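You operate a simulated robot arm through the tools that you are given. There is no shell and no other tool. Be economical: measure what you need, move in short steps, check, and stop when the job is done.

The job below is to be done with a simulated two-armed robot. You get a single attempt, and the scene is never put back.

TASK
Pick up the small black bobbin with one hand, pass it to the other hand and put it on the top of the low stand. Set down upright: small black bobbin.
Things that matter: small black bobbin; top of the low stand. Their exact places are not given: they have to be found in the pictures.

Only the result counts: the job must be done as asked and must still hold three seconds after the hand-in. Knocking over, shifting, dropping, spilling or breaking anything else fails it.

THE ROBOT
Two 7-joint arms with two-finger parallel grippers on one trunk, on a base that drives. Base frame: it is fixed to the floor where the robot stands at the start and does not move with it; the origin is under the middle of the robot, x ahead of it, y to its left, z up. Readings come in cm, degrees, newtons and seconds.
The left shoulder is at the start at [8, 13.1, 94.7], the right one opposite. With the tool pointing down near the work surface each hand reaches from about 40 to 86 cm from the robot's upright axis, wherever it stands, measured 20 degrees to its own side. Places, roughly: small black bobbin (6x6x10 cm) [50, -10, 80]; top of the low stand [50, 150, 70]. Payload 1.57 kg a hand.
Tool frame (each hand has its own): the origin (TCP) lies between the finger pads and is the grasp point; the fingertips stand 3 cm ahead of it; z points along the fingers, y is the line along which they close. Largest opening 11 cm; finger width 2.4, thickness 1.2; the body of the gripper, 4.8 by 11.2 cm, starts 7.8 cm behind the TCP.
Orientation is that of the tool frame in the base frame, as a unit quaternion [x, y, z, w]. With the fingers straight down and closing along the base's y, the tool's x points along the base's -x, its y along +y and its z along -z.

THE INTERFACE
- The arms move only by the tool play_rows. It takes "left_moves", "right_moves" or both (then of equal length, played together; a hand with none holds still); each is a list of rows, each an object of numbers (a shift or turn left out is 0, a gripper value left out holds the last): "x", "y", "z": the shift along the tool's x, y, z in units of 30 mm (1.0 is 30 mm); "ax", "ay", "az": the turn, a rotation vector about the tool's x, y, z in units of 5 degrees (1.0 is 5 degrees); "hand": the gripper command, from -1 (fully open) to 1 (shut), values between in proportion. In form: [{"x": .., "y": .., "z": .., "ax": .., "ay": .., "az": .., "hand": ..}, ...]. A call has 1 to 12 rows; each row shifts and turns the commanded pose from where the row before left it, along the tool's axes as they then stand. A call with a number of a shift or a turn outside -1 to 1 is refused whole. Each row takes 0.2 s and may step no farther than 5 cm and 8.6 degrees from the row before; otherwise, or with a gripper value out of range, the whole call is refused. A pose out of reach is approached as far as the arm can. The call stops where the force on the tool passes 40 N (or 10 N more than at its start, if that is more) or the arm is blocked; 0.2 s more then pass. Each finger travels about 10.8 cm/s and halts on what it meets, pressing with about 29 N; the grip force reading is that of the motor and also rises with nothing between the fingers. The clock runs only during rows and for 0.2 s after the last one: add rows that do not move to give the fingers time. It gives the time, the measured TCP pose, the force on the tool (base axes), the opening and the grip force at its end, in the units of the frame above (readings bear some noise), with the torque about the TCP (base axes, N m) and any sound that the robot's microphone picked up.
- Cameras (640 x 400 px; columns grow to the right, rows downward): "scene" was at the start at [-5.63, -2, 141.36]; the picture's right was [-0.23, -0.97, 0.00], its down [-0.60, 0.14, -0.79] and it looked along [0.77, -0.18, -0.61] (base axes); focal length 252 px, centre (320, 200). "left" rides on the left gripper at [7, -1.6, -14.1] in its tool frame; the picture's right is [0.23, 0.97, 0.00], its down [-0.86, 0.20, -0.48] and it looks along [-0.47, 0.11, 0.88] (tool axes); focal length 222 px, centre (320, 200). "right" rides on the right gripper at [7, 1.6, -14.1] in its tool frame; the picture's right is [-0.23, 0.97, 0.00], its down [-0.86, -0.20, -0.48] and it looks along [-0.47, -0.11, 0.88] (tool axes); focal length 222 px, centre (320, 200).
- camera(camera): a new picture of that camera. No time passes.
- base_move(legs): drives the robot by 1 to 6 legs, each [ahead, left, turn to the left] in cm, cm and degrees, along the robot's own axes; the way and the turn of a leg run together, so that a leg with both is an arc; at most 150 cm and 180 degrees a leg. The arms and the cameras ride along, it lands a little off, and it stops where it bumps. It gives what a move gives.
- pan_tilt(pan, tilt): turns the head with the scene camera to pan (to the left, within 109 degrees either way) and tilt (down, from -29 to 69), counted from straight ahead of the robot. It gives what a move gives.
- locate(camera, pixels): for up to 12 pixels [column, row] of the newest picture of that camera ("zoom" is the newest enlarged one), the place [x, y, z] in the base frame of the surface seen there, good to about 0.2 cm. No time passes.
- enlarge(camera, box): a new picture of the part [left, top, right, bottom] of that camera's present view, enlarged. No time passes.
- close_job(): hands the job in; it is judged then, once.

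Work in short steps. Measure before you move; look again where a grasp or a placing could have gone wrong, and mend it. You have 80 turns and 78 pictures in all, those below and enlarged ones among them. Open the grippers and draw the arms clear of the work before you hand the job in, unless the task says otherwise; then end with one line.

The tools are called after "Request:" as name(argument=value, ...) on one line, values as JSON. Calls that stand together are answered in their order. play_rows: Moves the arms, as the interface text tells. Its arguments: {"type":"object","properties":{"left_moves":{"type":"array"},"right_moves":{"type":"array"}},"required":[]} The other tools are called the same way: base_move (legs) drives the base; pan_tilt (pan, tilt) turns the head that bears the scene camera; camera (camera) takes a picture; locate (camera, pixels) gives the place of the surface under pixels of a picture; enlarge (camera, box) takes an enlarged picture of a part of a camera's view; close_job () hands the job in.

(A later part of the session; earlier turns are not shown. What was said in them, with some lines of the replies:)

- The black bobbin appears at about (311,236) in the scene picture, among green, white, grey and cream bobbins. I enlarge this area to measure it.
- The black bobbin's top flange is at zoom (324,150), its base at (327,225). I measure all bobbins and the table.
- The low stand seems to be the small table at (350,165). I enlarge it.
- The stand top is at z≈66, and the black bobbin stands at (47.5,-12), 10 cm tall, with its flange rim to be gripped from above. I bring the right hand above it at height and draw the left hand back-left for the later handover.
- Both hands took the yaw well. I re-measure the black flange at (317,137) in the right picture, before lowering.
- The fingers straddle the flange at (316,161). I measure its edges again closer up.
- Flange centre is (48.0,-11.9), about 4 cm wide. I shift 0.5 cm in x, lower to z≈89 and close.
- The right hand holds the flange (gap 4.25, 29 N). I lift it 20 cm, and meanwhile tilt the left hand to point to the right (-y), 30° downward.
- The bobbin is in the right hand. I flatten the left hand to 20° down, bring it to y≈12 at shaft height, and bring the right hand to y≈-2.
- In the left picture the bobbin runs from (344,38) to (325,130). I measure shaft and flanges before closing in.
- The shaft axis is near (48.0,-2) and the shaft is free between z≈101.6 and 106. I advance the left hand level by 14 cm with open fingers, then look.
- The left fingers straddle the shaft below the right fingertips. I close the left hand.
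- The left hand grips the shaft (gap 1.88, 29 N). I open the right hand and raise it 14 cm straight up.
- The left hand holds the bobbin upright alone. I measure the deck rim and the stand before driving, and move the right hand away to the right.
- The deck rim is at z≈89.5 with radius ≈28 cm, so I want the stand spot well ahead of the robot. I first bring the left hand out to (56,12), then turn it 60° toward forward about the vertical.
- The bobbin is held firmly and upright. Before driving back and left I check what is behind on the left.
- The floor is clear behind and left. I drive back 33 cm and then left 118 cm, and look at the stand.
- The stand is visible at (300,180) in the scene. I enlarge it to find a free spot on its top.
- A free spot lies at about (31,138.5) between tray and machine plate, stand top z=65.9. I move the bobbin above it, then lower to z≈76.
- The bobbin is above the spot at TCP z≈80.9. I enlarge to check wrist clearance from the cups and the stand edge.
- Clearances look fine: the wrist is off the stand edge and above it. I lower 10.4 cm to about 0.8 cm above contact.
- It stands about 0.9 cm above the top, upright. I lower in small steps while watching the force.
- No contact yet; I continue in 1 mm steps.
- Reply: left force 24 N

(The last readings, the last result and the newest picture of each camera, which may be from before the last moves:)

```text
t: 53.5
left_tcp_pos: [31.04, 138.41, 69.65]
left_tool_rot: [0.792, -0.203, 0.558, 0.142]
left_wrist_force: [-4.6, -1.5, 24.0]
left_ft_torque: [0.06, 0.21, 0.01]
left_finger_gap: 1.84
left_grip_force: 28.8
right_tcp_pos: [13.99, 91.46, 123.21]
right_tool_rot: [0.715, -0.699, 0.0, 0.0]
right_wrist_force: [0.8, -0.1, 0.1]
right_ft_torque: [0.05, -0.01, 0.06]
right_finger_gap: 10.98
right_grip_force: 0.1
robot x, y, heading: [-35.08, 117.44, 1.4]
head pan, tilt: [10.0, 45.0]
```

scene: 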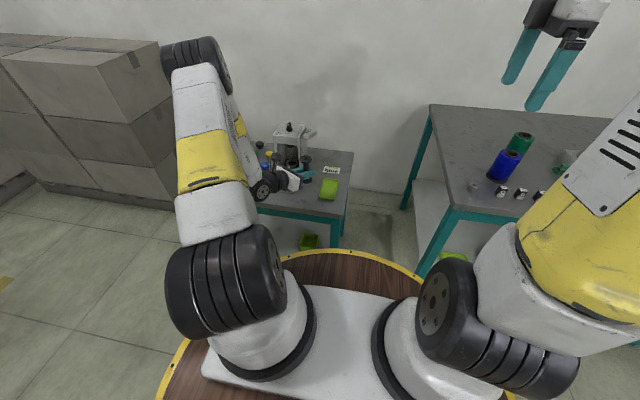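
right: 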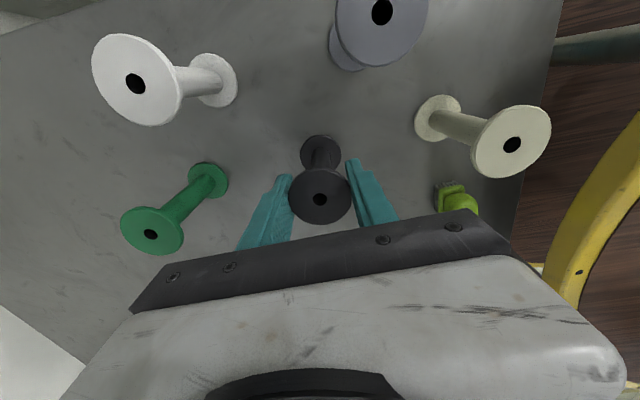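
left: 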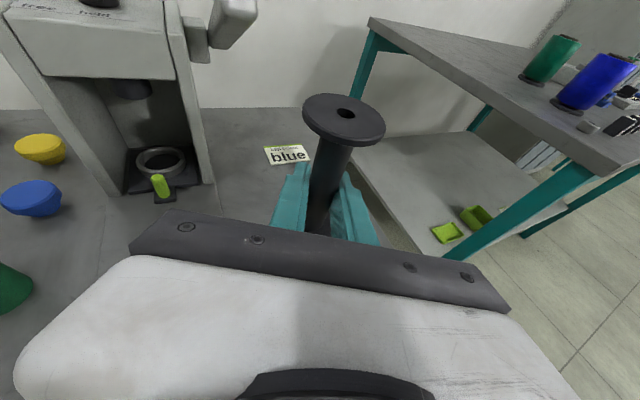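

The bobbin is in contact (24 N). I ease up 1.5 mm and open the fingers to about 6 cm.

Request:
play_rows(left_moves=[{"z": -0.015, "x": 0.042}, {}, {"hand": 0.5}, {"hand": 0.2}, {"hand": -0.1}, {"hand": -0.1}, {"hand": -0.1}, {}])

Request:
camera(camera="left")

Request:
enlarge(camera="scene", box=[245, 145, 365, 220])

```text
t: 55.3
left_tcp_pos: [31.05, 138.4, 69.76]
left_tool_rot: [0.793, -0.203, 0.556, 0.142]
left_wrist_force: [-0.2, -0.5, -0.7]
left_ft_torque: [0.01, -0.03, -0.01]
left_finger_gap: 6.06
left_grip_force: 0.1
right_tcp_pos: [14.08, 91.52, 123.26]
right_tool_rot: [0.715, -0.699, 0.0, 0.001]
right_wrist_force: [-0.1, -0.2, -1.0]
right_ft_torque: [0.01, 0.03, -0.04]
right_finger_gap: 11.01
right_grip_force: 0.1
robot x, y, heading: [-34.25, 117.64, 1.2]
head pan, tilt: [10.0, 45.0]
```

```text
48 pictures are left
```

left: 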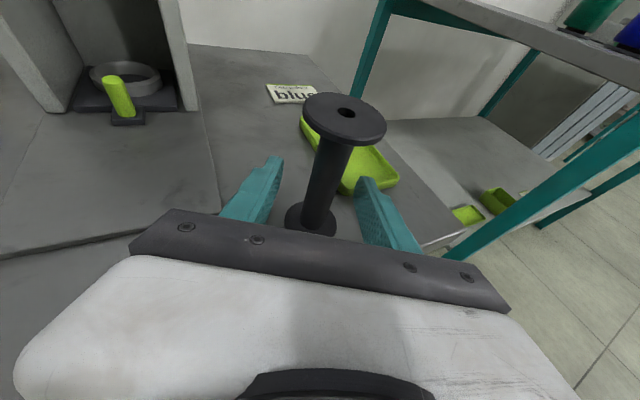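

```text
5.33 times, centred on (305, 182) of scene
```

zoom: 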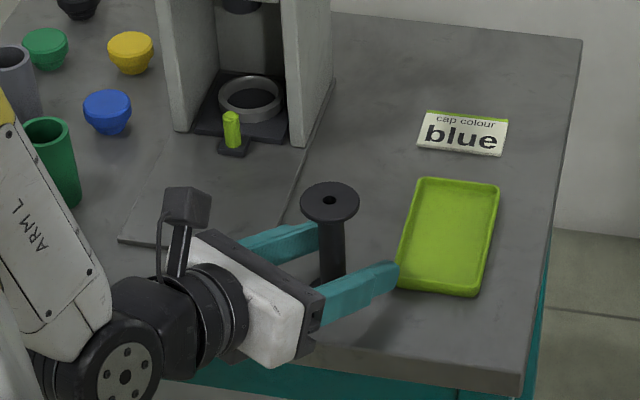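

The bobbin stands free and upright between the open fingers. I draw the left hand straight back 6 cm, then back and up.

Request:
play_rows(left_moves=[{"z": -0.47, "x": -0.171}, {"z": -0.47, "x": -0.171}, {"z": -0.47, "x": -0.171}, {"z": -0.47, "x": -0.171}, {"z": -0.541, "x": 0.513}, {"z": -0.541, "x": 0.513}, {"z": -0.541, "x": 0.513}, {"z": -0.541, "x": 0.513}, {"z": -0.541, "x": 0.513}, {"z": -0.541, "x": 0.513}, {"z": -0.541, "x": 0.513}, {"z": -0.541, "x": 0.513}])

Request:
play_rows(left_moves=[{"z": -0.228, "x": 0.627, "hand": -1}, {"z": -0.228, "x": 0.627}, {"z": -0.228, "x": 0.627}, {"z": -0.228, "x": 0.627}, {"z": -0.228, "x": 0.627}, {"z": -0.228, "x": 0.627}])

Request:
enlarge(camera="scene", box=[225, 115, 385, 215])

Request:
camera(camera="left")

```text
t: 57.9
left_tcp_pos: [18.69, 145.09, 85.87]
left_tool_rot: [0.794, -0.204, 0.555, 0.142]
left_wrist_force: [-0.6, -0.1, 0.4]
left_ft_torque: [-0.02, -0.03, -0.04]
left_finger_gap: 6.03
left_grip_force: 0.1
right_tcp_pos: [14.08, 91.31, 123.21]
right_tool_rot: [0.715, -0.699, 0.0, 0.0]
right_wrist_force: [-0.3, -0.7, 0.7]
right_ft_torque: [-0.01, 0.05, -0.04]
right_finger_gap: 10.99
right_grip_force: 0.0
robot x, y, heading: [-34.78, 117.4, 1.4]
head pan, tilt: [10.0, 45.0]
```

```text
t: 59.3
left_tcp_pos: [18.9, 144.99, 97.91]
left_tool_rot: [0.794, -0.203, 0.555, 0.142]
left_wrist_force: [-0.5, -0.1, -0.2]
left_ft_torque: [0.01, 0.01, -0.03]
left_finger_gap: 10.99
left_grip_force: 0.0
right_tcp_pos: [14.2, 91.53, 123.22]
right_tool_rot: [0.715, -0.699, 0.0, 0.0]
right_wrist_force: [0.2, 0.0, 0.2]
right_ft_torque: [-0.03, -0.01, 0.0]
right_finger_gap: 11.02
right_grip_force: 0.0
robot x, y, heading: [-34.67, 118.04, 1.4]
head pan, tilt: [10.0, 45.0]
```

```text
4.00 times, centred on (305, 165) of scene
```

zoom: 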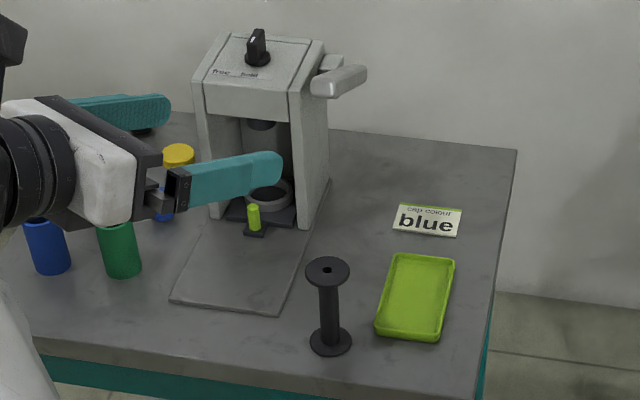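

```text
45 pictures are left
```

left: 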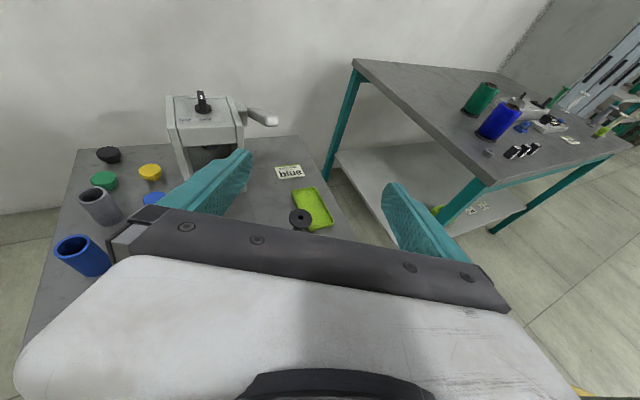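

The bobbin stands upright at zoom (330,305) on the stand top with nothing else disturbed. Both hands are open and clear, so I hand in.

Request:
close_job()

```text
The job is handed in.
```

The small black bobbin was picked up with the right hand, passed to the left, and now stands upright on the top of the low stand; nothing else was disturbed in the last pictures.
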